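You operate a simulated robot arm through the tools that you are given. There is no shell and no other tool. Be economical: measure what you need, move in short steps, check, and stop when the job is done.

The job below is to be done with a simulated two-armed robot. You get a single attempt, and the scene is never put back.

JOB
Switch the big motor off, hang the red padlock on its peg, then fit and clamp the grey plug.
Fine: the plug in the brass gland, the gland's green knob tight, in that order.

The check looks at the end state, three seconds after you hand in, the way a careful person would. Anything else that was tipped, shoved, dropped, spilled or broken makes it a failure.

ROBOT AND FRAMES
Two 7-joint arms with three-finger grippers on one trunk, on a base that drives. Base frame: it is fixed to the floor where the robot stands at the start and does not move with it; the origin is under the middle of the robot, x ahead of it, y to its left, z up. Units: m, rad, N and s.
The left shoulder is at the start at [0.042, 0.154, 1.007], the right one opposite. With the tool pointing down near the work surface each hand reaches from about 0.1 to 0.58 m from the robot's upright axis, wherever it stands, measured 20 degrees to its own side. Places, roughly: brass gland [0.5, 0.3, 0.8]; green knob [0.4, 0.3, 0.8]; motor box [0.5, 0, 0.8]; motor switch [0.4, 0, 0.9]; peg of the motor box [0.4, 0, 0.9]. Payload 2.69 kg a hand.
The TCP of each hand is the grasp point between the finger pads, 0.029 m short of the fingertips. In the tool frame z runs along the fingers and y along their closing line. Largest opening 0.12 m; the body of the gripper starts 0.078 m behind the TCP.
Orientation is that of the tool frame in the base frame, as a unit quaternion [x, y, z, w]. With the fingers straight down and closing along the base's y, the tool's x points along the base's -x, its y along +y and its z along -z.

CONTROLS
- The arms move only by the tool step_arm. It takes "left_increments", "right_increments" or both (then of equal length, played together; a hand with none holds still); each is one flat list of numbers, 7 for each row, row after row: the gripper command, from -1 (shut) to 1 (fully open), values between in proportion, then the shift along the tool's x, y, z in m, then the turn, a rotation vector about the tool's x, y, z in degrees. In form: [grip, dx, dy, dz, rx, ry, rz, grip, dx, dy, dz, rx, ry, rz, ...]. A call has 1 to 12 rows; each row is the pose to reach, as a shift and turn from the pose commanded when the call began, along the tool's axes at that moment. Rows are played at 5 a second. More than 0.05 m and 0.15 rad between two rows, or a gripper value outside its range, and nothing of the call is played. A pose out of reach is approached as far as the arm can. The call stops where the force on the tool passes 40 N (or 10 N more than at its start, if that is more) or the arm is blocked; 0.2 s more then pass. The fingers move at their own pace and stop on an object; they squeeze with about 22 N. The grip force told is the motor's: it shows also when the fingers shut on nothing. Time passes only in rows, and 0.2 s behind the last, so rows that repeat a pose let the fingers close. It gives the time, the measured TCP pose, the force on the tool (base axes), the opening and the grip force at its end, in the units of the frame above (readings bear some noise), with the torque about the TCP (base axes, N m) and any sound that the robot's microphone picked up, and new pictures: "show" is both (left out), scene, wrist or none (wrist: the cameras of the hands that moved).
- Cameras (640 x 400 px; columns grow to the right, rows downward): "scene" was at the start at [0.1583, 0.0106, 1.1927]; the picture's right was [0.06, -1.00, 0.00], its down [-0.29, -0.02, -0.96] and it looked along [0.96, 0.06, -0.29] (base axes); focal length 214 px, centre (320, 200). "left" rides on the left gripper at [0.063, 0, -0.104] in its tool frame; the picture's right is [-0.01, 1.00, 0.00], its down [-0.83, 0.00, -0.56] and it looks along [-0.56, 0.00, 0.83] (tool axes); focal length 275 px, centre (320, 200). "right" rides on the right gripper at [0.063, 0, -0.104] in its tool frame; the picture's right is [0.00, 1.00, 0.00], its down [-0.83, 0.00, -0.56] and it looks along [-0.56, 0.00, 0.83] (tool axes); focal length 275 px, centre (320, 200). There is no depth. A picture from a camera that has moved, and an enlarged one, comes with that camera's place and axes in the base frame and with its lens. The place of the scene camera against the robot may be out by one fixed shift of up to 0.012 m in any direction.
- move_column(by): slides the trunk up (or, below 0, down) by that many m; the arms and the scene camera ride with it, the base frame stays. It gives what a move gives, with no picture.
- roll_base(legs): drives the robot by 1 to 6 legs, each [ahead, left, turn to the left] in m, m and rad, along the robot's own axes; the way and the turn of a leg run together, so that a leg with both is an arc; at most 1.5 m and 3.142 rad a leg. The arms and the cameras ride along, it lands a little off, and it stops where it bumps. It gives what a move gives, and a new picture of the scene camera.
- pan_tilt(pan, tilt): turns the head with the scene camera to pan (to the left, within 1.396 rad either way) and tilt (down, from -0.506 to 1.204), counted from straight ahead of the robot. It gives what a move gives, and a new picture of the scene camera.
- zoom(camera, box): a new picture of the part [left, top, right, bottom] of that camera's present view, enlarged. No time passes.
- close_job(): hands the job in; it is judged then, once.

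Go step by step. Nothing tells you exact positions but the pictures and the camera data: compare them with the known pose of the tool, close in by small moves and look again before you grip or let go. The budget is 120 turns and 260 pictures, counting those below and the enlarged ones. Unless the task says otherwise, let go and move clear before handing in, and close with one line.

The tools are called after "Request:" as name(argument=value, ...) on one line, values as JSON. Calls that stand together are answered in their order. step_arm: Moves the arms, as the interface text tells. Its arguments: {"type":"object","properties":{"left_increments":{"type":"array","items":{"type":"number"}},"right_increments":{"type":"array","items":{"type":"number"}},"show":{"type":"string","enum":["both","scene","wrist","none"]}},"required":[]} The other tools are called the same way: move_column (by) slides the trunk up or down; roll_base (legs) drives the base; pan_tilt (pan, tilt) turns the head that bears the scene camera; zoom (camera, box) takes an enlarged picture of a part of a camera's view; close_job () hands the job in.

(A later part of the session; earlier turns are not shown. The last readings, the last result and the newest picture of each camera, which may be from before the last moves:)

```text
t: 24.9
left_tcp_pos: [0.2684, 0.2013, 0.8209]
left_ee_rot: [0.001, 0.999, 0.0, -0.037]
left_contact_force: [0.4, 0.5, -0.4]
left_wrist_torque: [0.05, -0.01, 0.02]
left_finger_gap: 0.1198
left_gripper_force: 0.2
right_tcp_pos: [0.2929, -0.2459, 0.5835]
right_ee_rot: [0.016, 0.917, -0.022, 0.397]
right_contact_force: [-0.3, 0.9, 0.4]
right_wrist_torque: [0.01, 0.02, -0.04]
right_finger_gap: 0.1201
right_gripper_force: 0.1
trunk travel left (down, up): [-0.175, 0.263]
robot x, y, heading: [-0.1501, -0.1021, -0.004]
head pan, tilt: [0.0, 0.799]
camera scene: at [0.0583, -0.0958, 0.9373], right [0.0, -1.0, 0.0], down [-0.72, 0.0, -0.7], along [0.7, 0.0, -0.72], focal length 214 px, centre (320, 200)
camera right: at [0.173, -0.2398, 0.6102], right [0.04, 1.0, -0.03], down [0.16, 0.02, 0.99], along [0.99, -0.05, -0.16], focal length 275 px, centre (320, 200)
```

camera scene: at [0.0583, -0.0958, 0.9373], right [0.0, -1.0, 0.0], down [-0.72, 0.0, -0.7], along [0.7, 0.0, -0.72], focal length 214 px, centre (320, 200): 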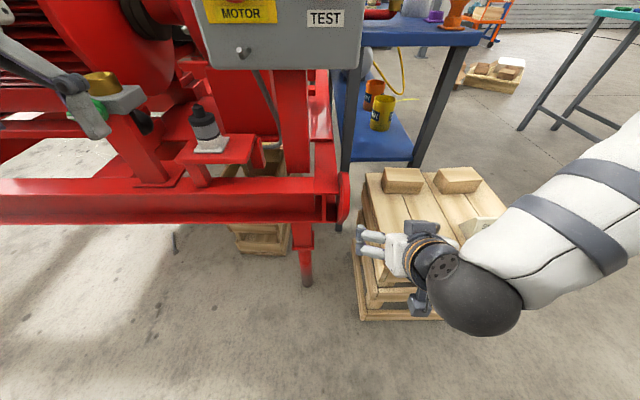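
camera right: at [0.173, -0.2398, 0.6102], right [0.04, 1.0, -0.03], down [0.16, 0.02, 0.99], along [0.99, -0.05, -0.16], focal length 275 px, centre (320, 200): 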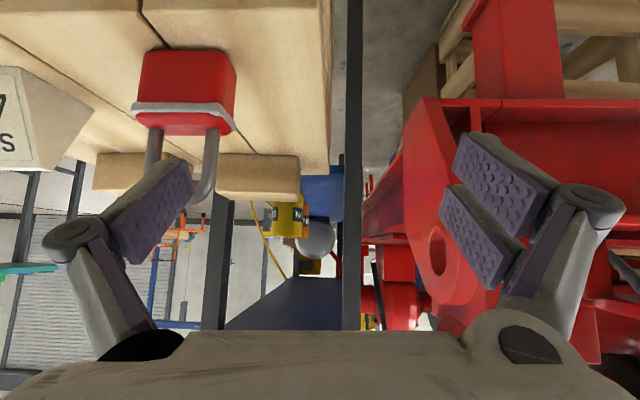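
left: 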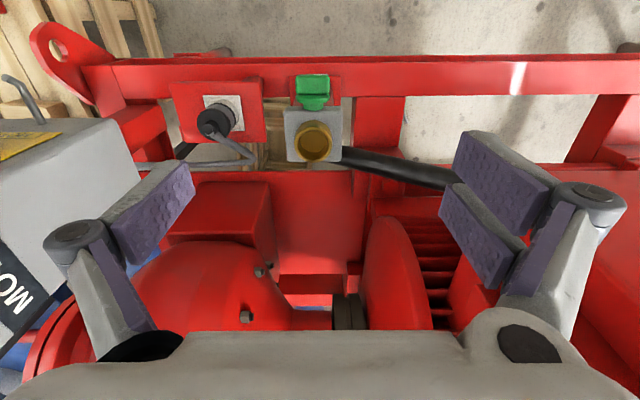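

The trunk leans as it drops, but the readings are consistent. The padlock is in the wrist view, with its body at about y −0.32, z 0.513–0.556 and the loop on top. I'll back off, level the tool's roll, pitch it to about 30° and centre it sideways.

Request:
step_arm(right_increments=[0.6, 0.016, 0, -0.015, -1, -5, 0, 0.33, 0.032, 0, -0.03, -2.8, -12.5, -0.3, 0.33, 0.032, -0.035, -0.03, -2.8, -12.5, -0.3, 0.33, 0.032, -0.074, -0.03, -2.8, -12.5, -0.3], show="wrist")

```text
t: 25.9
left_tcp_pos: [0.2694, 0.2006, 0.8208]
left_ee_rot: [0.0, 0.999, 0.0, -0.038]
left_contact_force: [-0.7, 1.1, 0.3]
left_wrist_torque: [0.01, -0.03, -0.01]
left_finger_gap: 0.1201
left_gripper_force: 0.0
right_tcp_pos: [0.2863, -0.2533, 0.5501]
right_ee_rot: [0.002, 0.869, -0.003, 0.495]
right_contact_force: [0.4, 0.3, 0.3]
right_wrist_torque: [0.0, -0.03, 0.05]
right_finger_gap: 0.0799
right_gripper_force: 0.0
right hand out of reach, approached as far as the arm can: row 1, 2, 3, 4
trunk travel left (down, up): [-0.175, 0.263]
robot x, y, heading: [-0.1486, -0.101, -0.006]
head pan, tilt: [0.0, 0.799]
camera right: at [0.1639, -0.2529, 0.5495], right [0.0, 1.0, -0.01], down [-0.06, 0.01, 1.0], along [1.0, 0.0, 0.06], focal length 275 px, centre (320, 200)
```

right: 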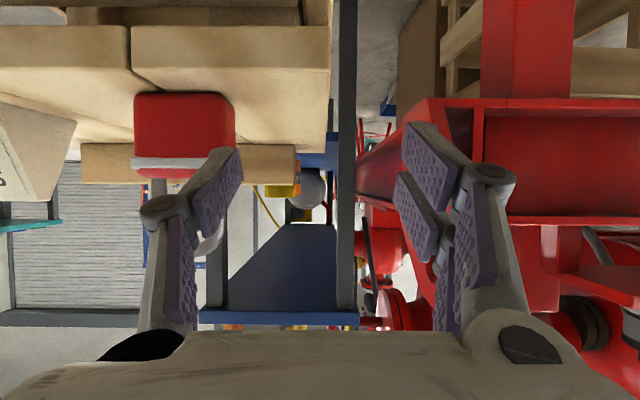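

The arm is cramped there. I'll use the base instead: back 0.1 m, then right about 0.07 m.

Request:
roll_base(legs=[[-0.1, 0, 0], [0, -0.068, 0]])

Request:
step_arm(right_increments=[0.33, 0, 0, 0, 0, 0, 0], show="wrist")

```text
t: 27.9
left_tcp_pos: [0.169, 0.135, 0.8213]
left_ee_rot: [0.001, 0.999, 0.0, -0.037]
left_contact_force: [0.7, 0.0, -0.4]
left_wrist_torque: [0.0, -0.02, -0.01]
left_finger_gap: 0.1199
left_gripper_force: 0.1
right_tcp_pos: [0.1864, -0.3195, 0.5495]
right_ee_rot: [0.003, 0.869, -0.003, 0.495]
right_contact_force: [0.2, -0.1, 0.9]
right_wrist_torque: [-0.05, -0.01, 0.03]
right_finger_gap: 0.0796
right_gripper_force: 0.0
trunk travel left (down, up): [-0.175, 0.263]
robot x, y, heading: [-0.2516, -0.1695, -0.006]
head pan, tilt: [0.0, 0.799]
camera scene: at [-0.0416, -0.1614, 0.9373], right [0.0, -1.0, 0.0], down [-0.72, 0.0, -0.7], along [0.7, 0.0, -0.72], focal length 214 px, centre (320, 200)
```

scene: 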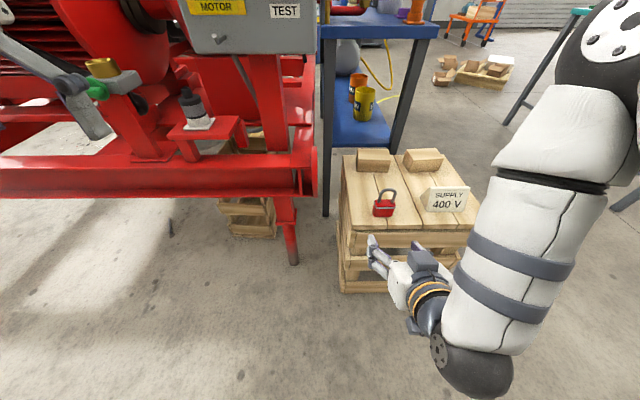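

```text
t: 28.2
left_tcp_pos: [0.1694, 0.1346, 0.8202]
left_ee_rot: [0.001, 0.999, 0.0, -0.037]
left_contact_force: [0.7, 0.0, -0.1]
left_wrist_torque: [-0.03, 0.01, 0.03]
left_finger_gap: 0.1202
left_gripper_force: 0.1
right_tcp_pos: [0.1857, -0.3191, 0.5507]
right_ee_rot: [0.002, 0.869, -0.003, 0.495]
right_contact_force: [0.5, -0.1, -0.3]
right_wrist_torque: [-0.01, 0.02, -0.01]
right_finger_gap: 0.0799
right_gripper_force: 0.1
trunk travel left (down, up): [-0.175, 0.263]
robot x, y, heading: [-0.2492, -0.1618, 0.001]
head pan, tilt: [0.0, 0.799]
camera right: at [0.0638, -0.3183, 0.5496], right [0.0, 1.0, -0.01], down [-0.05, 0.01, 1.0], along [1.0, 0.0, 0.05], focal length 275 px, centre (320, 200)
```

right: 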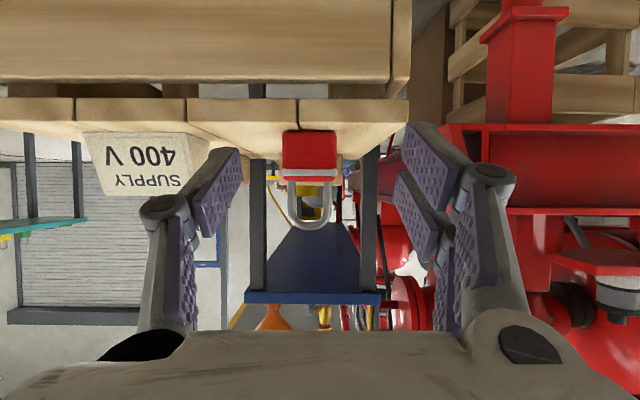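

Parallax puts the padlock at y ≈ −0.327, front face x ≈ 0.31, body z 0.50–0.537 and loop top 0.587. I'll approach partway and check.

Request:
step_arm(right_increments=[0.33, -0.015, -0.004, 0.03, 0, 0, 0, 0.33, -0.03, -0.008, 0.06, 0, 0, 0, 0.33, -0.036, -0.008, 0.08, 0, 0, 0], show="both")

Request:
zoom(camera="scene", box=[330, 160, 490, 280])

```text
t: 29.1
left_tcp_pos: [0.1696, 0.1355, 0.8202]
left_ee_rot: [0.001, 0.999, 0.0, -0.038]
left_contact_force: [0.1, 0.2, 0.9]
left_wrist_torque: [0.01, 0.0, 0.02]
left_finger_gap: 0.1199
left_gripper_force: 0.1
right_tcp_pos: [0.2726, -0.3145, 0.5418]
right_ee_rot: [0.005, 0.869, -0.007, 0.495]
right_contact_force: [0.4, 0.2, 0.0]
right_wrist_torque: [0.02, 0.04, -0.02]
right_finger_gap: 0.0799
right_gripper_force: 0.0
right hand out of reach, approached as far as the arm can: row 1, 2, 3
trunk travel left (down, up): [-0.175, 0.263]
robot x, y, heading: [-0.2472, -0.1651, -0.001]
head pan, tilt: [0.0, 0.799]
camera scene: at [-0.0416, -0.1613, 0.9373], right [0.0, -1.0, 0.0], down [-0.72, 0.0, -0.7], along [0.7, 0.0, -0.72], focal length 214 px, centre (320, 200)
camera right: at [0.1512, -0.313, 0.5412], right [0.01, 1.0, -0.01], down [-0.05, 0.01, 1.0], along [1.0, -0.01, 0.05], focal length 275 px, centre (320, 200)
```

scene: 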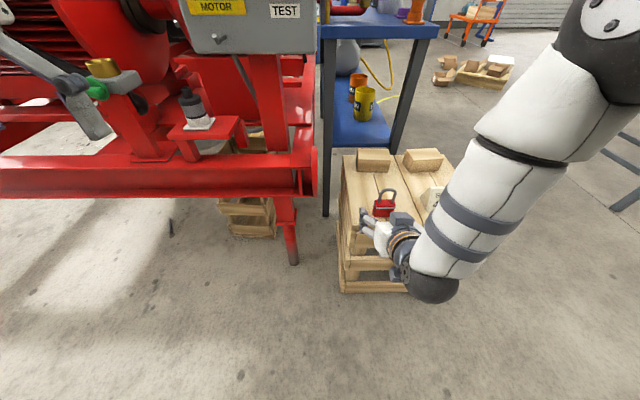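
right: 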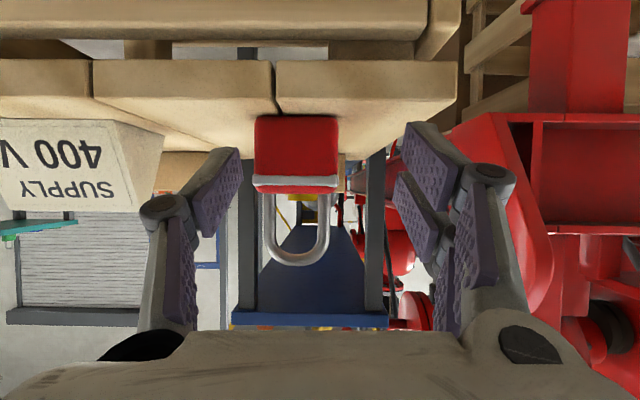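

```text
3.33 times, centred on (410, 220) of scene
camera zoom: at [-0.0416, -0.1613, 0.9373], right [0.0, -1.0, 0.0], down [-0.72, 0.0, -0.7], along [0.7, 0.0, -0.72], focal length 715 px, centre (20, 133)
```

zoom: 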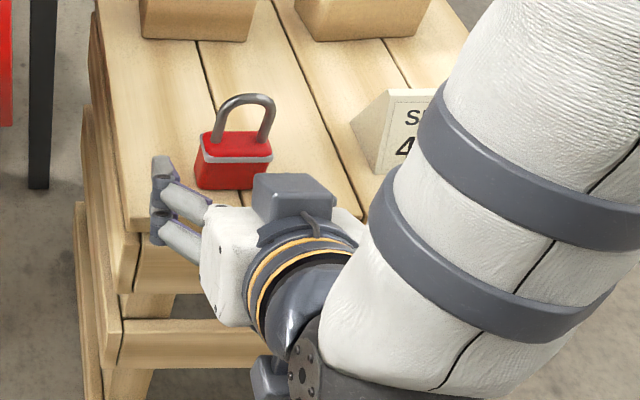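

I need to go 13 mm further right and about 40 mm forward. The base will do the sideways part, since the arm is at its limit there.

Request:
roll_base(legs=[[0, -0.013, 0]])

Request:
step_arm(right_increments=[0.33, -0.005, 0, 0.018, 0, 0, 0, 0.33, -0.011, 0, 0.036, 0, 0, 0], show="wrist")

```text
t: 29.8
left_tcp_pos: [0.1702, 0.122, 0.8209]
left_ee_rot: [0.0, 0.999, -0.001, -0.037]
left_contact_force: [-0.6, 0.1, 0.6]
left_wrist_torque: [-0.03, 0.02, -0.01]
left_finger_gap: 0.1198
left_gripper_force: 0.2
right_tcp_pos: [0.2732, -0.3275, 0.5414]
right_ee_rot: [0.003, 0.869, -0.006, 0.495]
right_contact_force: [-0.1, -0.4, -0.3]
right_wrist_torque: [-0.03, 0.01, -0.03]
right_finger_gap: 0.0797
right_gripper_force: 0.1
trunk travel left (down, up): [-0.175, 0.263]
robot x, y, heading: [-0.2524, -0.1793, -0.002]
head pan, tilt: [0.0, 0.799]
camera scene: at [-0.0417, -0.1742, 0.9373], right [0.0, -1.0, 0.0], down [-0.72, 0.0, -0.7], along [0.7, 0.0, -0.72], focal length 214 px, centre (320, 200)
```

scene: 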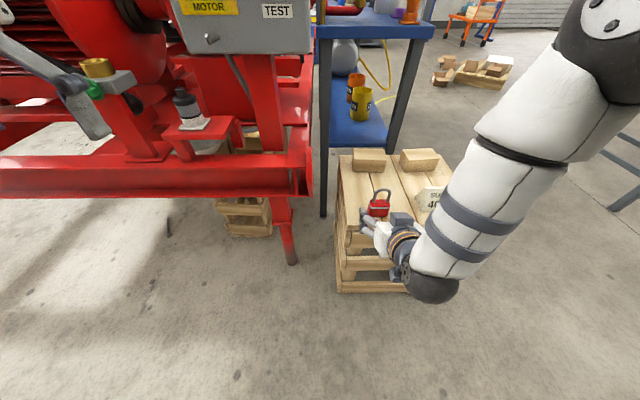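

```text
t: 30.4
left_tcp_pos: [0.1702, 0.1219, 0.8205]
left_ee_rot: [0.0, 0.999, 0.0, -0.038]
left_contact_force: [0.5, -0.6, -0.2]
left_wrist_torque: [0.0, -0.03, 0.0]
left_finger_gap: 0.12
left_gripper_force: 0.1
right_tcp_pos: [0.3101, -0.325, 0.5337]
right_ee_rot: [0.005, 0.869, -0.008, 0.494]
right_contact_force: [-0.2, 0.4, 0.1]
right_wrist_torque: [-0.01, -0.03, 0.01]
right_finger_gap: 0.0797
right_gripper_force: 0.0
trunk travel left (down, up): [-0.175, 0.263]
robot x, y, heading: [-0.2497, -0.1808, -0.004]
head pan, tilt: [0.0, 0.799]
camera right: at [0.1877, -0.3246, 0.533], right [0.01, 1.0, -0.01], down [-0.05, 0.01, 1.0], along [1.0, -0.01, 0.05], focal length 275 px, centre (320, 200)
```

right: 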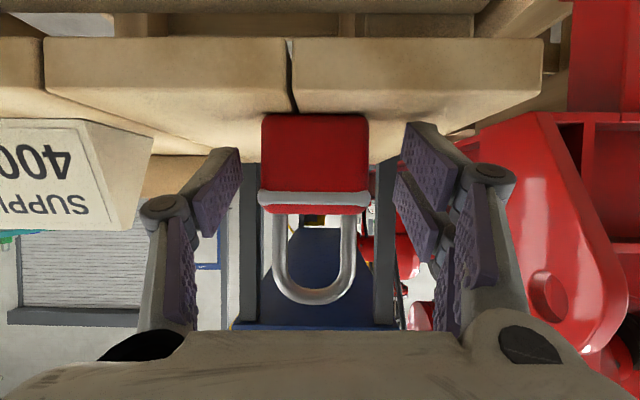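

The padlock body is centred between the fingers at finger height. I'll close the grip.

Request:
step_arm(right_increments=[0.33, 0, -0.002, 0.006, 0, 0, 0, -1, 0, -0.002, 0.006, 0, 0, 0, -1, 0, -0.002, 0.006, 0, 0, 0, -1, 0, -0.002, 0.006, 0, 0, 0], show="wrist")

```text
t: 31.4
left_tcp_pos: [0.1684, 0.1244, 0.8212]
left_ee_rot: [0.001, 0.999, -0.001, -0.037]
left_contact_force: [-0.4, 0.6, -0.4]
left_wrist_torque: [-0.01, -0.04, 0.03]
left_finger_gap: 0.1199
left_gripper_force: 0.3
right_tcp_pos: [0.3159, -0.326, 0.5324]
right_ee_rot: [0.006, 0.867, -0.009, 0.497]
right_contact_force: [0.4, 9.2, 24.4]
right_wrist_torque: [0.73, -0.26, 0.13]
right_finger_gap: 0.0496
right_gripper_force: 22.3
trunk travel left (down, up): [-0.175, 0.263]
robot x, y, heading: [-0.2497, -0.1766, -0.005]
head pan, tilt: [0.0, 0.799]
camera right: at [0.1931, -0.3237, 0.5321], right [0.01, 1.0, -0.01], down [-0.06, 0.02, 1.0], along [1.0, -0.01, 0.06], focal length 275 px, centre (320, 200)
```

right: 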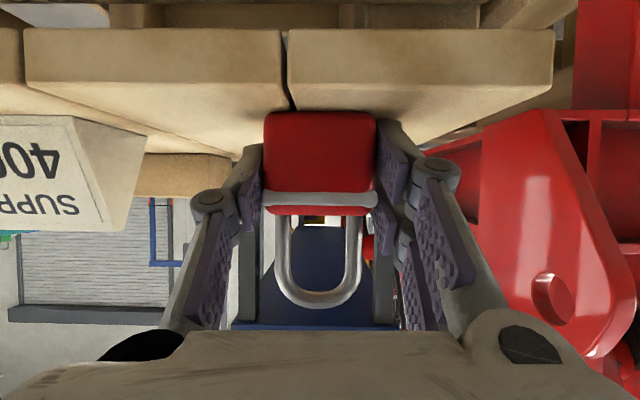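

I have a grip at 0.05 m, with some upward force from touching the crate. I'll lift gently.

Request:
step_arm(right_increments=[-1, -0.0086, 0, -0.0051, 0, 0, 0, -1, -0.026, 0, -0.0153, 0, 0, 0, -1, -0.043, 0, -0.0255, 0, 0, 0, -1, -0.06, 0, -0.036, 0, 0, 0], show="both")

```text
t: 32.4
left_tcp_pos: [0.1683, 0.1221, 0.8202]
left_ee_rot: [0.001, 0.999, 0.0, -0.037]
left_contact_force: [-0.2, 0.1, 0.1]
left_wrist_torque: [-0.01, -0.02, -0.02]
left_finger_gap: 0.1199
left_gripper_force: 0.0
right_tcp_pos: [0.3147, -0.3305, 0.5995]
right_ee_rot: [0.003, 0.87, -0.007, 0.493]
right_contact_force: [-0.2, 0.8, -1.2]
right_wrist_torque: [-0.01, 0.01, 0.01]
right_finger_gap: 0.0494
right_gripper_force: 21.9
trunk travel left (down, up): [-0.175, 0.263]
robot x, y, heading: [-0.2486, -0.1764, -0.005]
head pan, tilt: [0.0, 0.799]
camera scene: at [-0.0416, -0.1741, 0.9372], right [0.0, -1.0, 0.0], down [-0.72, 0.0, -0.7], along [0.7, 0.0, -0.72], focal length 214 px, centre (320, 200)
camera right: at [0.1924, -0.3289, 0.5988], right [0.01, 1.0, -0.01], down [-0.05, 0.01, 1.0], along [1.0, -0.01, 0.05], focal length 275 px, centre (320, 200)
```

scene: 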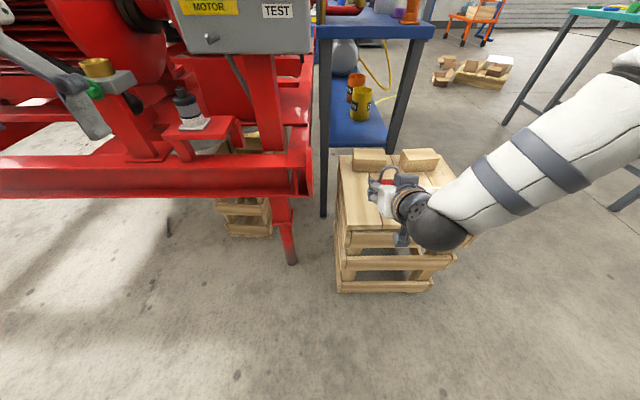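
right: 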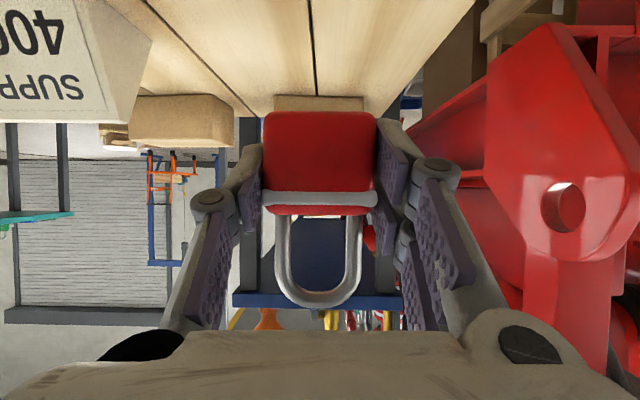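

The padlock is lifted upright with its loop clear between the fingers. I'll raise the trunk, then drive left in front of the peg, staying back.

Request:
move_column(by=0.2)

Request:
roll_base(legs=[[-0.06, 0, 0], [0, 0.28, 0]])

Request:
step_arm(right_increments=[-1, 0, 0, 0, 0, 0, 0], show="wrist")

```text
t: 34.6
left_tcp_pos: [0.1705, 0.1218, 1.0207]
left_ee_rot: [0.001, 0.999, 0.0, -0.038]
left_contact_force: [-0.5, -0.2, -0.2]
left_wrist_torque: [-0.04, -0.01, -0.02]
left_finger_gap: 0.1199
left_gripper_force: 0.1
right_tcp_pos: [0.3133, -0.3292, 0.7974]
right_ee_rot: [0.004, 0.869, -0.007, 0.495]
right_contact_force: [0.4, 0.2, -1.9]
right_wrist_torque: [-0.01, -0.01, 0.0]
right_finger_gap: 0.0494
right_gripper_force: 21.7
trunk travel left (down, up): [-0.375, 0.063]
robot x, y, heading: [-0.2511, -0.1807, -0.005]
head pan, tilt: [0.0, 0.799]
```

```text
t: 37.9
left_tcp_pos: [0.1137, 0.4003, 1.0203]
left_ee_rot: [0.004, 0.999, 0.0, -0.037]
left_contact_force: [0.0, 0.4, -0.2]
left_wrist_torque: [-0.03, 0.03, 0.01]
left_finger_gap: 0.1199
left_gripper_force: 0.0
right_tcp_pos: [0.255, -0.0521, 0.8005]
right_ee_rot: [0.006, 0.869, -0.008, 0.495]
right_contact_force: [0.3, -0.7, -0.7]
right_wrist_torque: [-0.01, 0.02, 0.0]
right_finger_gap: 0.0493
right_gripper_force: 22.3
trunk travel left (down, up): [-0.375, 0.063]
robot x, y, heading: [-0.3066, 0.1019, -0.008]
head pan, tilt: [0.0, 0.799]
camera scene: at [-0.1618, 0.1058, 1.1474], right [-0.01, -1.0, 0.0], down [-0.72, 0.01, -0.7], along [0.7, -0.01, -0.72], focal length 214 px, centre (320, 200)
```

scene: 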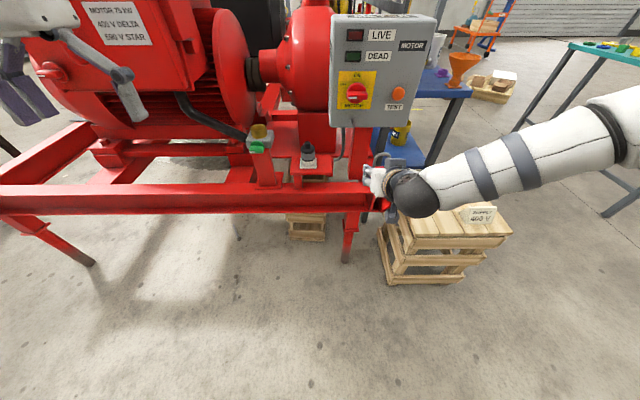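

```text
t: 38.3
left_tcp_pos: [0.1148, 0.3995, 1.0204]
left_ee_rot: [0.003, 0.999, 0.0, -0.038]
left_contact_force: [-0.7, -0.3, 0.8]
left_wrist_torque: [0.03, -0.02, 0.0]
left_finger_gap: 0.1198
left_gripper_force: 0.0
right_tcp_pos: [0.2558, -0.0527, 0.8003]
right_ee_rot: [0.006, 0.869, -0.008, 0.494]
right_contact_force: [-0.1, -0.2, -1.6]
right_wrist_torque: [0.01, -0.02, -0.02]
right_finger_gap: 0.0492
right_gripper_force: 22.2
trunk travel left (down, up): [-0.375, 0.063]
robot x, y, heading: [-0.3047, 0.102, -0.008]
head pan, tilt: [0.0, 0.799]
camera right: at [0.1338, -0.0498, 0.799], right [0.01, 1.0, -0.01], down [-0.05, 0.01, 1.0], along [1.0, -0.01, 0.05], focal length 275 px, centre (320, 200)
```

right: 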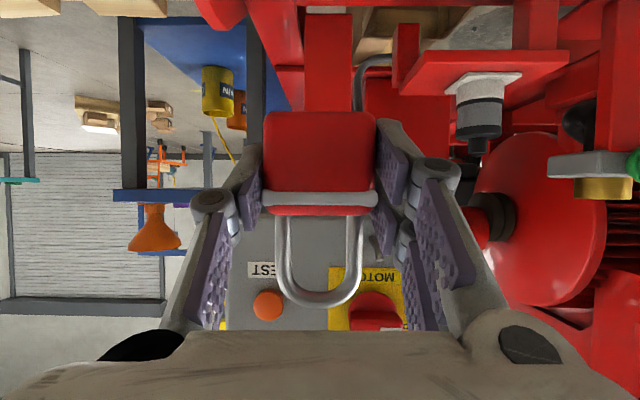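

Request:
zoom(camera="right", box=[260, 180, 440, 330])

Request:
step_arm(right_increments=[-1, -0.015, 0.03, -0.009, 0, 0, 0, -1, -0.029, 0.055, -0.017, 0, 0, 0], show="wrist")

Request:
zoom(camera="right", box=[230, 180, 410, 330])

```text
2.67 times, centred on (350, 255) of right
camera zoom: at [0.1338, -0.0498, 0.799], right [0.01, 1.0, -0.01], down [-0.05, 0.01, 1.0], along [1.0, -0.01, 0.05], focal length 734 px, centre (240, 53)
```

zoom: 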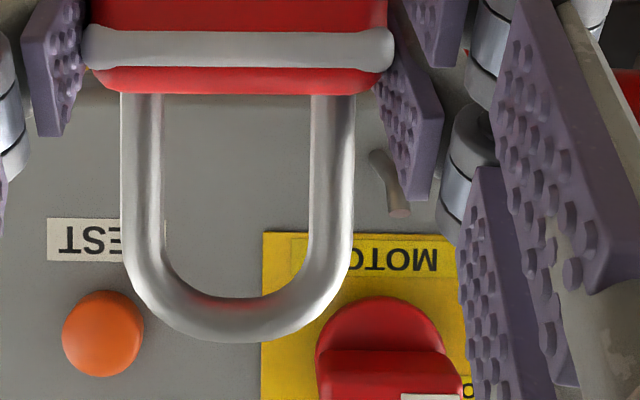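

```text
t: 38.9
left_tcp_pos: [0.1135, 0.4007, 1.0216]
left_ee_rot: [0.004, 0.999, 0.0, -0.036]
left_contact_force: [-0.8, -1.0, 0.4]
left_wrist_torque: [-0.01, -0.03, 0.03]
left_finger_gap: 0.1203
left_gripper_force: 0.1
right_tcp_pos: [0.2571, 0.0056, 0.8329]
right_ee_rot: [0.005, 0.869, -0.008, 0.494]
right_contact_force: [0.0, 0.1, -1.7]
right_wrist_torque: [-0.03, 0.03, -0.02]
right_finger_gap: 0.0495
right_gripper_force: 22.9
trunk travel left (down, up): [-0.375, 0.063]
robot x, y, heading: [-0.3112, 0.1037, -0.01]
head pan, tilt: [0.0, 0.799]
camera right: at [0.1354, 0.0076, 0.8326], right [0.01, 1.0, -0.01], down [-0.05, 0.01, 1.0], along [1.0, -0.01, 0.05], focal length 275 px, centre (320, 200)
```

right: 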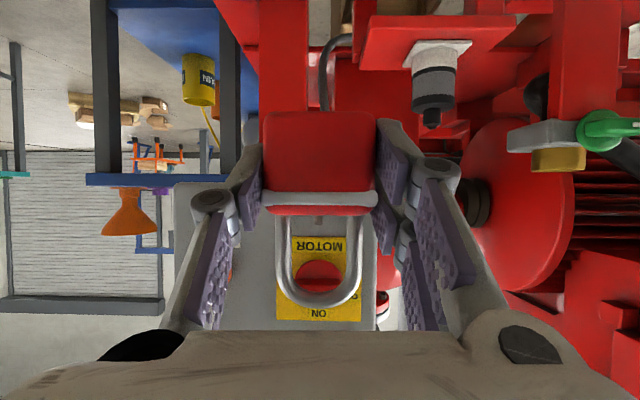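

```text
2.67 times, centred on (320, 255) of right
camera zoom: at [0.1354, 0.0076, 0.8326], right [0.01, 1.0, -0.01], down [-0.05, 0.01, 1.0], along [1.0, -0.01, 0.05], focal length 734 px, centre (320, 53)
```

zoom: 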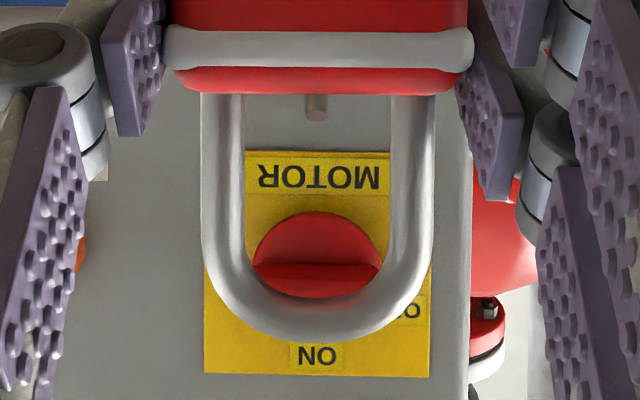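

The peg tip triangulates to (0.380, 0.003, 0.865), and the loop centre sits at about z 0.865, y 0.006. I'll shift 3 mm right and go forward to just short of the tip.

Request:
step_arm(right_increments=[-1, -0.0153, -0.003, 0.0258, 0, 0, 0, -1, -0.0306, -0.003, 0.0516, 0, 0, 0, -1, -0.049, -0.003, 0.0826, 0, 0, 0], show="wrist")

Request:
zoom(camera="right", box=[230, 180, 410, 330])

```text
t: 39.7
left_tcp_pos: [0.114, 0.4003, 1.0197]
left_ee_rot: [0.003, 0.999, 0.0, -0.038]
left_contact_force: [-0.3, -0.8, 0.0]
left_wrist_torque: [-0.02, -0.03, -0.04]
left_finger_gap: 0.1202
left_gripper_force: 0.0
right_tcp_pos: [0.3535, -0.001, 0.8331]
right_ee_rot: [0.004, 0.87, -0.006, 0.494]
right_contact_force: [0.7, 0.0, -1.6]
right_wrist_torque: [0.02, 0.05, 0.0]
right_finger_gap: 0.0497
right_gripper_force: 22.1
trunk travel left (down, up): [-0.375, 0.063]
robot x, y, heading: [-0.3084, 0.1032, -0.007]
head pan, tilt: [0.0, 0.799]
camera right: at [0.2321, 0.0009, 0.832], right [0.01, 1.0, -0.01], down [-0.05, 0.01, 1.0], along [1.0, -0.01, 0.05], focal length 275 px, centre (320, 200)
```

right: 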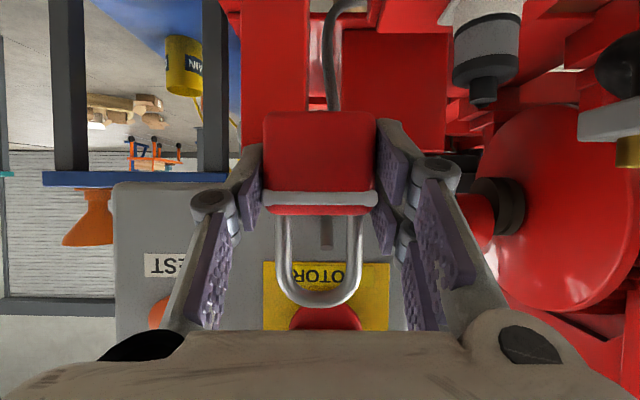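

```text
2.67 times, centred on (320, 255) of right
camera zoom: at [0.2321, 0.0009, 0.832], right [0.01, 1.0, -0.01], down [-0.05, 0.01, 1.0], along [1.0, -0.01, 0.05], focal length 734 px, centre (320, 53)
```

zoom: 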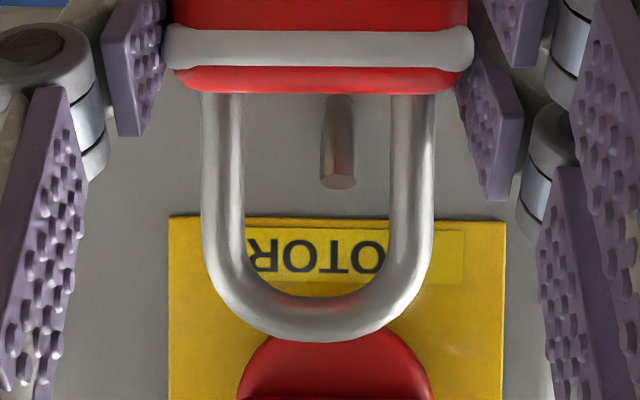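

The peg tip is lined up inside the loop. I'll shift 4 mm left and slide on about 40 mm.

Request:
step_arm(right_increments=[-1, 0, 0.004, 0, 0, 0, 0, -1, -0.0102, 0.004, 0.0172, 0, 0, 0, -1, -0.0204, 0.004, 0.0344, 0, 0, 0], show="wrist")

Request:
zoom(camera="right", box=[230, 180, 410, 330])

Request:
zoom(camera="scene", box=[300, 50, 460, 220])

```text
t: 40.5
left_tcp_pos: [0.114, 0.4002, 1.0195]
left_ee_rot: [0.003, 0.999, 0.0, -0.037]
left_contact_force: [-1.0, -0.2, 0.1]
left_wrist_torque: [0.0, 0.03, -0.04]
left_finger_gap: 0.1201
left_gripper_force: 0.0
right_tcp_pos: [0.3936, 0.0007, 0.8325]
right_ee_rot: [0.005, 0.87, -0.007, 0.494]
right_contact_force: [-0.2, 0.5, -1.8]
right_wrist_torque: [-0.01, -0.02, 0.0]
right_finger_gap: 0.0495
right_gripper_force: 22.2
trunk travel left (down, up): [-0.375, 0.063]
robot x, y, heading: [-0.3081, 0.1035, -0.011]
head pan, tilt: [0.0, 0.799]
camera right: at [0.2711, 0.0033, 0.8319], right [0.01, 1.0, -0.01], down [-0.05, 0.01, 1.0], along [1.0, -0.01, 0.05], focal length 275 px, centre (320, 200)
```

right: 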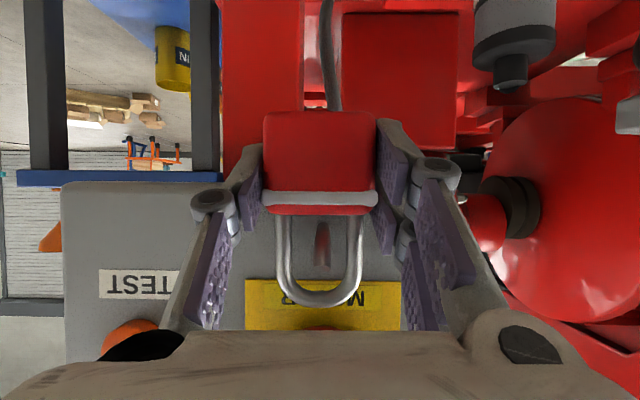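

```text
2.67 times, centred on (320, 255) of right
camera zoom: at [0.2711, 0.0033, 0.8319], right [0.01, 1.0, -0.01], down [-0.05, 0.01, 1.0], along [1.0, -0.01, 0.05], focal length 734 px, centre (320, 53)
```

zoom: 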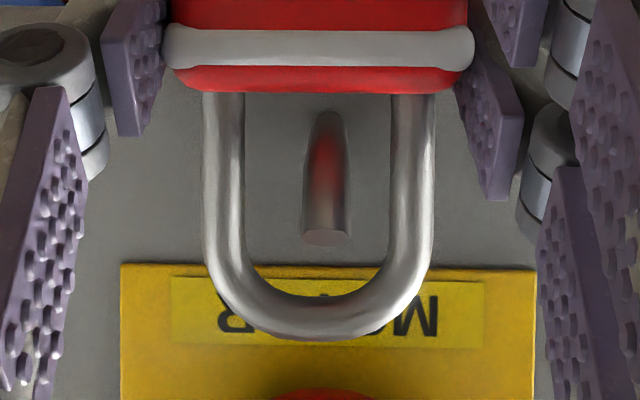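

```text
2.35 times, centred on (380, 135) of scene
camera zoom: at [-0.1616, 0.1056, 1.1474], right [-0.01, -1.0, 0.0], down [-0.72, 0.01, -0.7], along [0.7, -0.01, -0.72], focal length 505 px, centre (179, 353)
```

zoom: 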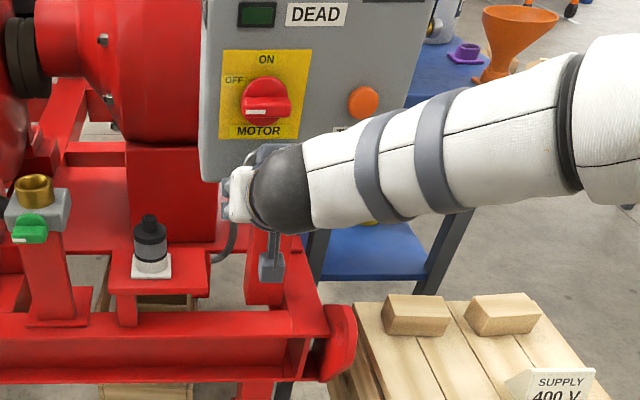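

The peg is through the loop by about 20 mm. I'll go 5 mm deeper, lower until the loop rests on it, then open.

Request:
step_arm(right_increments=[-1, -0.0026, 0, 0.0043, 0, 0, 0, -1, 0.0034, 0, 0.0079, 0, 0, 0, -1, 0.0086, 0, 0.0109, 0, 0, 0], show="wrist")

Request:
zoom(camera="right", box=[230, 180, 410, 330])

```text
t: 41.3
left_tcp_pos: [0.1141, 0.4014, 1.02]
left_ee_rot: [0.003, 0.999, 0.0, -0.038]
left_contact_force: [-0.1, 0.4, -0.6]
left_wrist_torque: [0.01, 0.0, -0.02]
left_finger_gap: 0.1201
left_gripper_force: 0.0
right_tcp_pos: [0.3978, 0.0009, 0.8186]
right_ee_rot: [0.006, 0.869, -0.008, 0.494]
right_contact_force: [-0.3, -0.4, -2.3]
right_wrist_torque: [-0.01, 0.01, 0.0]
right_finger_gap: 0.0491
right_gripper_force: 22.1
trunk travel left (down, up): [-0.375, 0.063]
robot x, y, heading: [-0.3064, 0.1002, -0.004]
head pan, tilt: [0.0, 0.799]
camera right: at [0.2758, 0.0037, 0.8185], right [0.01, 1.0, -0.01], down [-0.05, 0.01, 1.0], along [1.0, -0.01, 0.05], focal length 275 px, centre (320, 200)
```

right: 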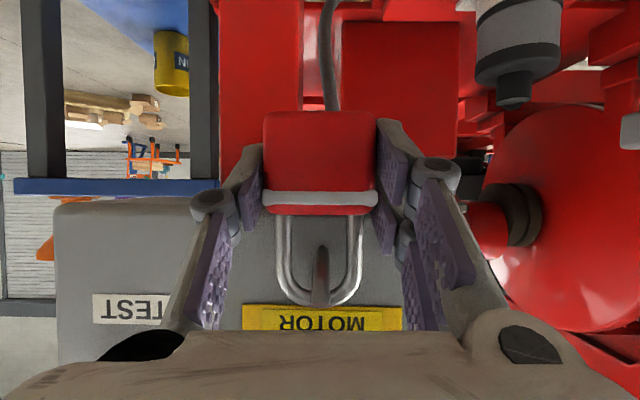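

```text
2.67 times, centred on (320, 255) of right
camera zoom: at [0.2758, 0.0037, 0.8185], right [0.01, 1.0, -0.01], down [-0.05, 0.01, 1.0], along [1.0, -0.01, 0.05], focal length 734 px, centre (320, 53)
```

zoom: 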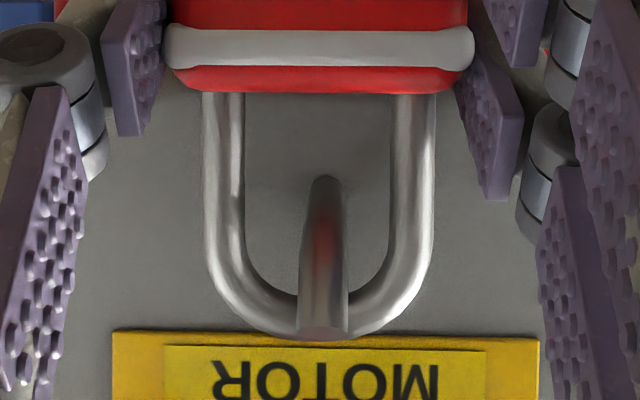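

Request:
step_arm(right_increments=[-1, 0.0026, 0, 0.0015, 0, 0, 0, -1, 0.004, 0, 0.0024, 0, 0, 0, -0.1, 0.004, 0, 0.0024, 0, 0, 0, 0.0, 0.004, 0, 0.0024, 0, 0, 0, 0.33, 0.004, 0, 0.0024, 0, 0, 0, 0.33, 0.004, 0, 0.0024, 0, 0, 0], show="wrist")

Request:
zoom(camera="right", box=[230, 100, 410, 330])

```text
t: 42.7
left_tcp_pos: [0.1128, 0.4, 1.0224]
left_ee_rot: [0.003, 0.999, 0.0, -0.037]
left_contact_force: [0.0, 0.0, 0.1]
left_wrist_torque: [0.02, -0.03, -0.01]
left_finger_gap: 0.12
left_gripper_force: 0.0
right_tcp_pos: [0.3977, 0.0012, 0.8135]
right_ee_rot: [0.007, 0.869, -0.008, 0.495]
right_contact_force: [0.6, 0.2, -0.3]
right_wrist_torque: [0.01, 0.04, -0.01]
right_finger_gap: 0.0796
right_gripper_force: 0.1
trunk travel left (down, up): [-0.375, 0.063]
robot x, y, heading: [-0.3081, 0.0988, -0.002]
head pan, tilt: [0.0, 0.799]
camera right: at [0.2759, 0.0045, 0.8145], right [0.01, 1.0, -0.01], down [-0.05, 0.01, 1.0], along [1.0, -0.01, 0.05], focal length 275 px, centre (320, 200)
```

right: 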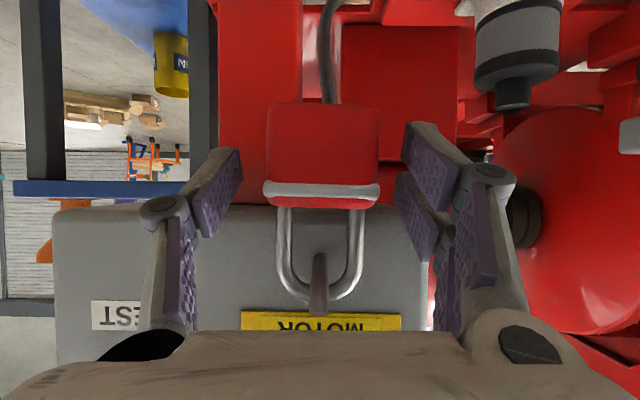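

```text
1.74 times, centred on (320, 215) of right
camera zoom: at [0.2759, 0.0045, 0.8145], right [0.01, 1.0, -0.01], down [-0.05, 0.01, 1.0], along [1.0, -0.01, 0.05], focal length 479 px, centre (320, 174)
```

zoom: 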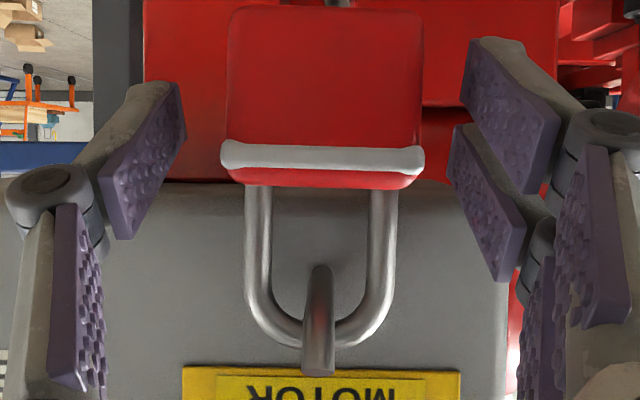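

The padlock hangs on the peg. I'll retract straight back and check.

Request:
step_arm(right_increments=[0.4, 0.0204, 0, -0.0344, 0, 0, 0, 0.4, 0.0408, 0, -0.0688, 0, 0, 0, 0.4, 0.0612, 0, -0.103, 0, 0, 0], show="wrist")

Request:
zoom(camera="right", box=[220, 60, 440, 330])

```text
t: 43.5
left_tcp_pos: [0.1136, 0.4007, 1.0215]
left_ee_rot: [0.004, 0.999, 0.0, -0.036]
left_contact_force: [0.1, 0.4, 0.2]
left_wrist_torque: [0.01, 0.01, 0.02]
left_finger_gap: 0.1201
left_gripper_force: 0.1
right_tcp_pos: [0.2792, 0.0039, 0.8158]
right_ee_rot: [0.006, 0.869, -0.007, 0.495]
right_contact_force: [0.1, 0.2, 0.0]
right_wrist_torque: [-0.04, -0.01, 0.03]
right_finger_gap: 0.0841
right_gripper_force: 0.0
trunk travel left (down, up): [-0.375, 0.063]
robot x, y, heading: [-0.3044, 0.1045, -0.004]
head pan, tilt: [0.0, 0.799]
camera right: at [0.1565, 0.0064, 0.816], right [0.01, 1.0, -0.01], down [-0.05, 0.01, 1.0], along [1.0, -0.01, 0.05], focal length 275 px, centre (320, 200)
```

right: 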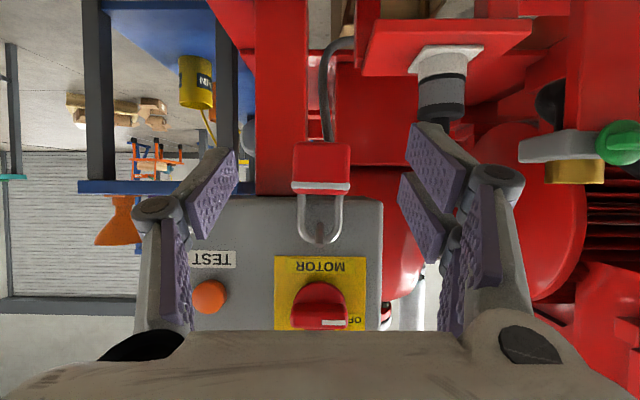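

```text
1.48 times, centred on (330, 195) of right
camera zoom: at [0.1565, 0.0064, 0.816], right [0.01, 1.0, -0.01], down [-0.05, 0.01, 1.0], along [1.0, -0.01, 0.05], focal length 408 px, centre (305, 207)
```

zoom: 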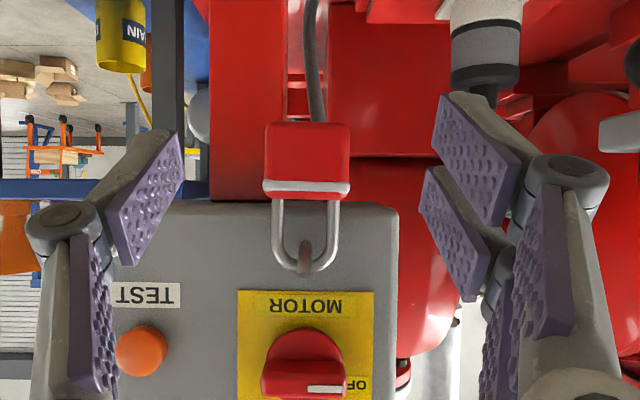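

The padlock is hanging properly. Next is the plug, which triangulates to about (0.476, 0.142), top z 0.76, with the gland at about (0.48, 0.293), top z 0.80. I'll stow the right arm first, then drive closer.

Request:
step_arm(right_increments=[0.4, 0, -0.018, -0.029, 0, 7.5, 0, 0.4, 0, -0.036, -0.058, 0, 15, 0, 0.4, 0, -0.054, -0.087, 0, 22.5, 0, 0.4, 0, -0.072, -0.116, 0, 30, 0, 0.4, 0, -0.09, -0.145, 0, 37.5, 0, 0.4, 0, -0.108, -0.174, 0, 45, 0, 0.4, 0, -0.126, -0.203, 0, 52.5, 0, 0.4, 0, -0.15, -0.233, 0, 60, 0], show="scene")

Request:
zoom(camera="scene", box=[230, 100, 370, 200])

```text
t: 45.3
left_tcp_pos: [0.1132, 0.4002, 1.0206]
left_ee_rot: [0.004, 0.999, 0.0, -0.036]
left_contact_force: [-0.5, 0.0, 0.9]
left_wrist_torque: [0.02, -0.01, -0.02]
left_finger_gap: 0.12
left_gripper_force: 0.0
right_tcp_pos: [0.0759, -0.1423, 0.9352]
right_ee_rot: [0.008, 1.0, -0.003, -0.009]
right_contact_force: [1.2, -0.6, 0.8]
right_wrist_torque: [0.04, 0.01, -0.02]
right_finger_gap: 0.0843
right_gripper_force: 0.0
trunk travel left (down, up): [-0.375, 0.063]
robot x, y, heading: [-0.309, 0.1006, -0.002]
head pan, tilt: [0.0, 0.799]
camera scene: at [-0.1621, 0.1052, 1.1475], right [-0.01, -1.0, 0.0], down [-0.72, 0.01, -0.7], along [0.7, -0.01, -0.72], focal length 214 px, centre (320, 200)
```

scene: 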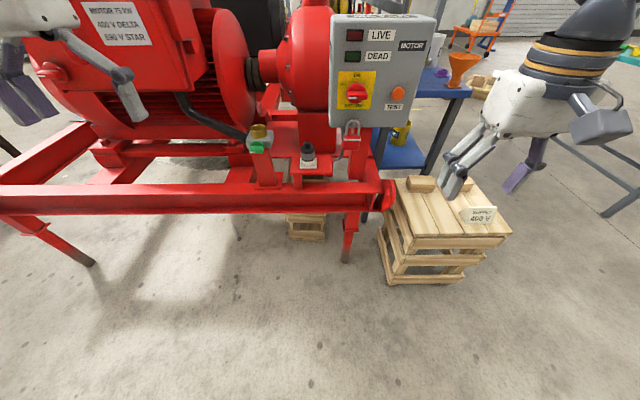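

```text
4.00 times, centred on (300, 150) of scene
camera zoom: at [-0.1621, 0.1052, 1.1475], right [-0.01, -1.0, 0.0], down [-0.72, 0.01, -0.7], along [0.7, -0.01, -0.72], focal length 858 px, centre (400, 400)
```

zoom: 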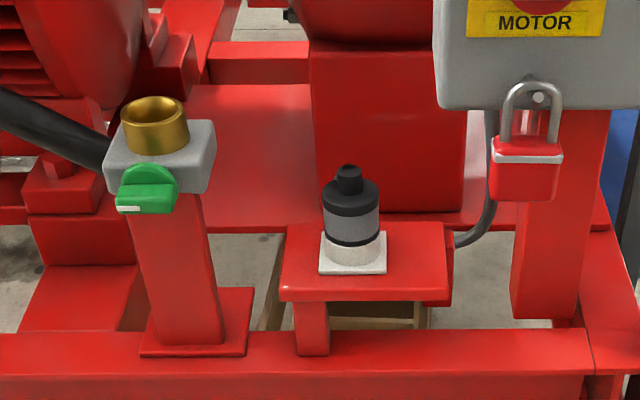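

Next I'll pitch the left tool to about 45°, bring it in front of the plug and drive forward.

Request:
step_arm(left_increments=[1, -0.007, -0.034, 0.01, 0, -7, 0, 1, -0.015, -0.068, 0.02, 0, -14, 0, 1, -0.022, -0.103, 0.03, 0, -21, 0, 1, -0.03, -0.137, 0.04, 0, -28, 0, 1, -0.037, -0.171, 0.05, 0, -35, 0, 1, -0.045, -0.205, 0.06, 0, -42, 0, 1, -0.052, -0.24, 0.067, 0, -49, 0], show="none")

Request:
roll_base(legs=[[0.17, 0, 0]])

Request:
step_arm(left_increments=[0.5, 0, 0, 0, 0, 0, 0], show="wrist")

```text
t: 46.9
left_tcp_pos: [0.1596, 0.16, 0.9495]
left_ee_rot: [0.004, 0.924, -0.003, 0.381]
left_contact_force: [0.3, -0.4, -0.4]
left_wrist_torque: [0.02, -0.01, 0.01]
left_finger_gap: 0.1201
left_gripper_force: 0.0
right_tcp_pos: [0.0769, -0.1415, 0.9356]
right_ee_rot: [0.009, 1.0, -0.003, -0.005]
right_contact_force: [-0.5, 0.2, 0.7]
right_wrist_torque: [0.0, -0.03, -0.01]
right_finger_gap: 0.0842
right_gripper_force: 0.1
trunk travel left (down, up): [-0.375, 0.063]
robot x, y, heading: [-0.3074, 0.1005, -0.006]
head pan, tilt: [0.0, 0.799]
```

```text
t: 48.4
left_tcp_pos: [0.3337, 0.1602, 0.9495]
left_ee_rot: [0.002, 0.925, -0.001, 0.381]
left_contact_force: [0.9, 0.0, -0.3]
left_wrist_torque: [0.0, 0.02, 0.02]
left_finger_gap: 0.1199
left_gripper_force: 0.1
right_tcp_pos: [0.251, -0.1421, 0.9344]
right_ee_rot: [0.007, 1.0, -0.004, -0.008]
right_contact_force: [-0.4, 0.1, -0.1]
right_wrist_torque: [0.01, 0.05, -0.02]
right_finger_gap: 0.084
right_gripper_force: 0.1
trunk travel left (down, up): [-0.375, 0.063]
robot x, y, heading: [-0.1358, 0.0997, -0.006]
head pan, tilt: [0.0, 0.799]
camera scene: at [0.0123, 0.1047, 1.1473], right [-0.01, -1.0, 0.0], down [-0.72, 0.0, -0.7], along [0.7, 0.0, -0.72], focal length 214 px, centre (320, 200)
```

scene: 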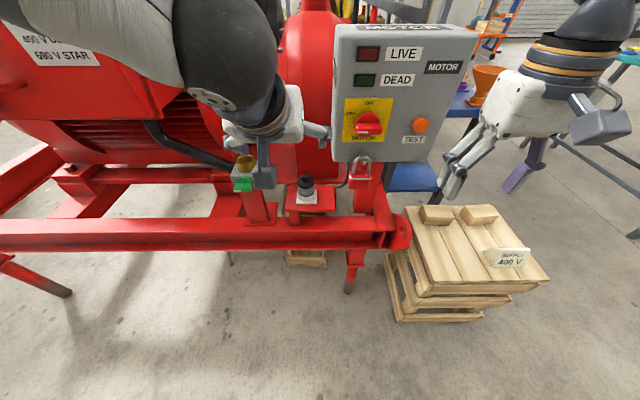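

```text
t: 48.8
left_tcp_pos: [0.3328, 0.1608, 0.9506]
left_ee_rot: [0.001, 0.925, 0.0, 0.381]
left_contact_force: [0.7, 0.3, 0.1]
left_wrist_torque: [0.03, 0.0, -0.01]
left_finger_gap: 0.0902
left_gripper_force: 0.1
right_tcp_pos: [0.25, -0.1414, 0.9345]
right_ee_rot: [0.007, 1.0, -0.004, -0.006]
right_contact_force: [0.5, 0.2, -0.3]
right_wrist_torque: [-0.02, 0.01, 0.01]
right_finger_gap: 0.0841
right_gripper_force: 0.0
trunk travel left (down, up): [-0.375, 0.063]
robot x, y, heading: [-0.1377, 0.1007, -0.002]
head pan, tilt: [0.0, 0.799]
camera left: at [0.2141, 0.1613, 0.9803], right [0.01, 1.0, 0.0], down [0.2, 0.0, 0.98], along [0.98, -0.01, -0.2], focal length 275 px, centre (320, 200)
```

left: 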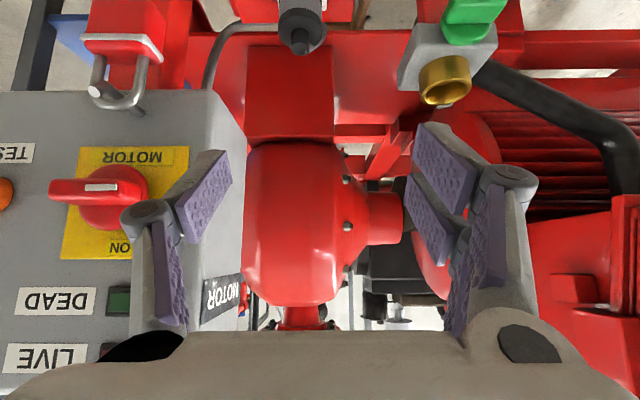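

Request:
step_arm(left_increments=[0.3, 0.017, -0.006, 0.039, 0, 0, 0, 0.3, 0.034, -0.012, 0.078, 0, 0, 0, 0.3, 0.052, -0.019, 0.118, 0, 0, 0], show="wrist")

Request:
zoom(camera="left", box=[200, 0, 440, 160])

```text
t: 49.6
left_tcp_pos: [0.3822, 0.1432, 0.8273]
left_ee_rot: [0.002, 0.925, -0.001, 0.381]
left_contact_force: [-0.2, 0.4, -0.3]
left_wrist_torque: [0.0, -0.01, 0.03]
left_finger_gap: 0.0778
left_gripper_force: 0.0
right_tcp_pos: [0.2513, -0.1412, 0.9347]
right_ee_rot: [0.007, 1.0, -0.004, -0.006]
right_contact_force: [0.4, 0.0, 0.2]
right_wrist_torque: [0.01, 0.02, -0.01]
right_finger_gap: 0.0839
right_gripper_force: 0.1
trunk travel left (down, up): [-0.375, 0.063]
robot x, y, heading: [-0.1345, 0.0997, -0.006]
head pan, tilt: [0.0, 0.799]
camera left: at [0.2637, 0.1425, 0.8564], right [0.01, 1.0, 0.0], down [0.2, 0.0, 0.98], along [0.98, -0.01, -0.2], focal length 275 px, centre (320, 200)
```

left: 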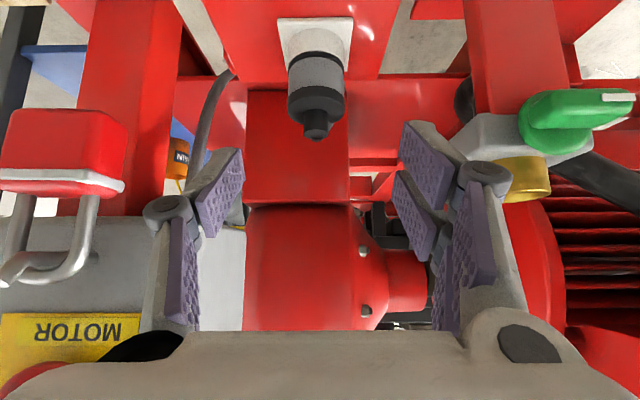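

```text
2.50 times, centred on (320, 80) of left
camera zoom: at [0.2637, 0.1425, 0.8564], right [0.01, 1.0, 0.0], down [0.2, 0.0, 0.98], along [0.98, -0.01, -0.2], focal length 688 px, centre (320, 500)
```

zoom: 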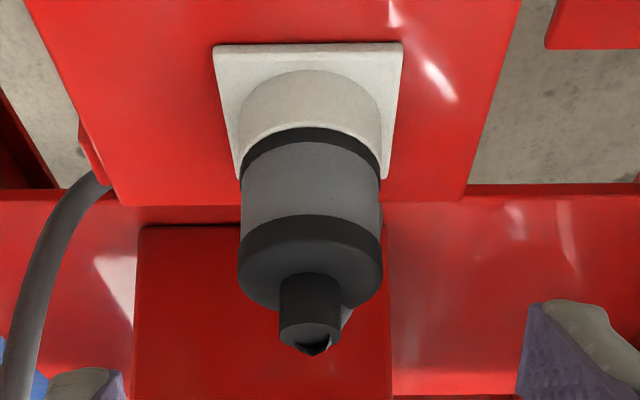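

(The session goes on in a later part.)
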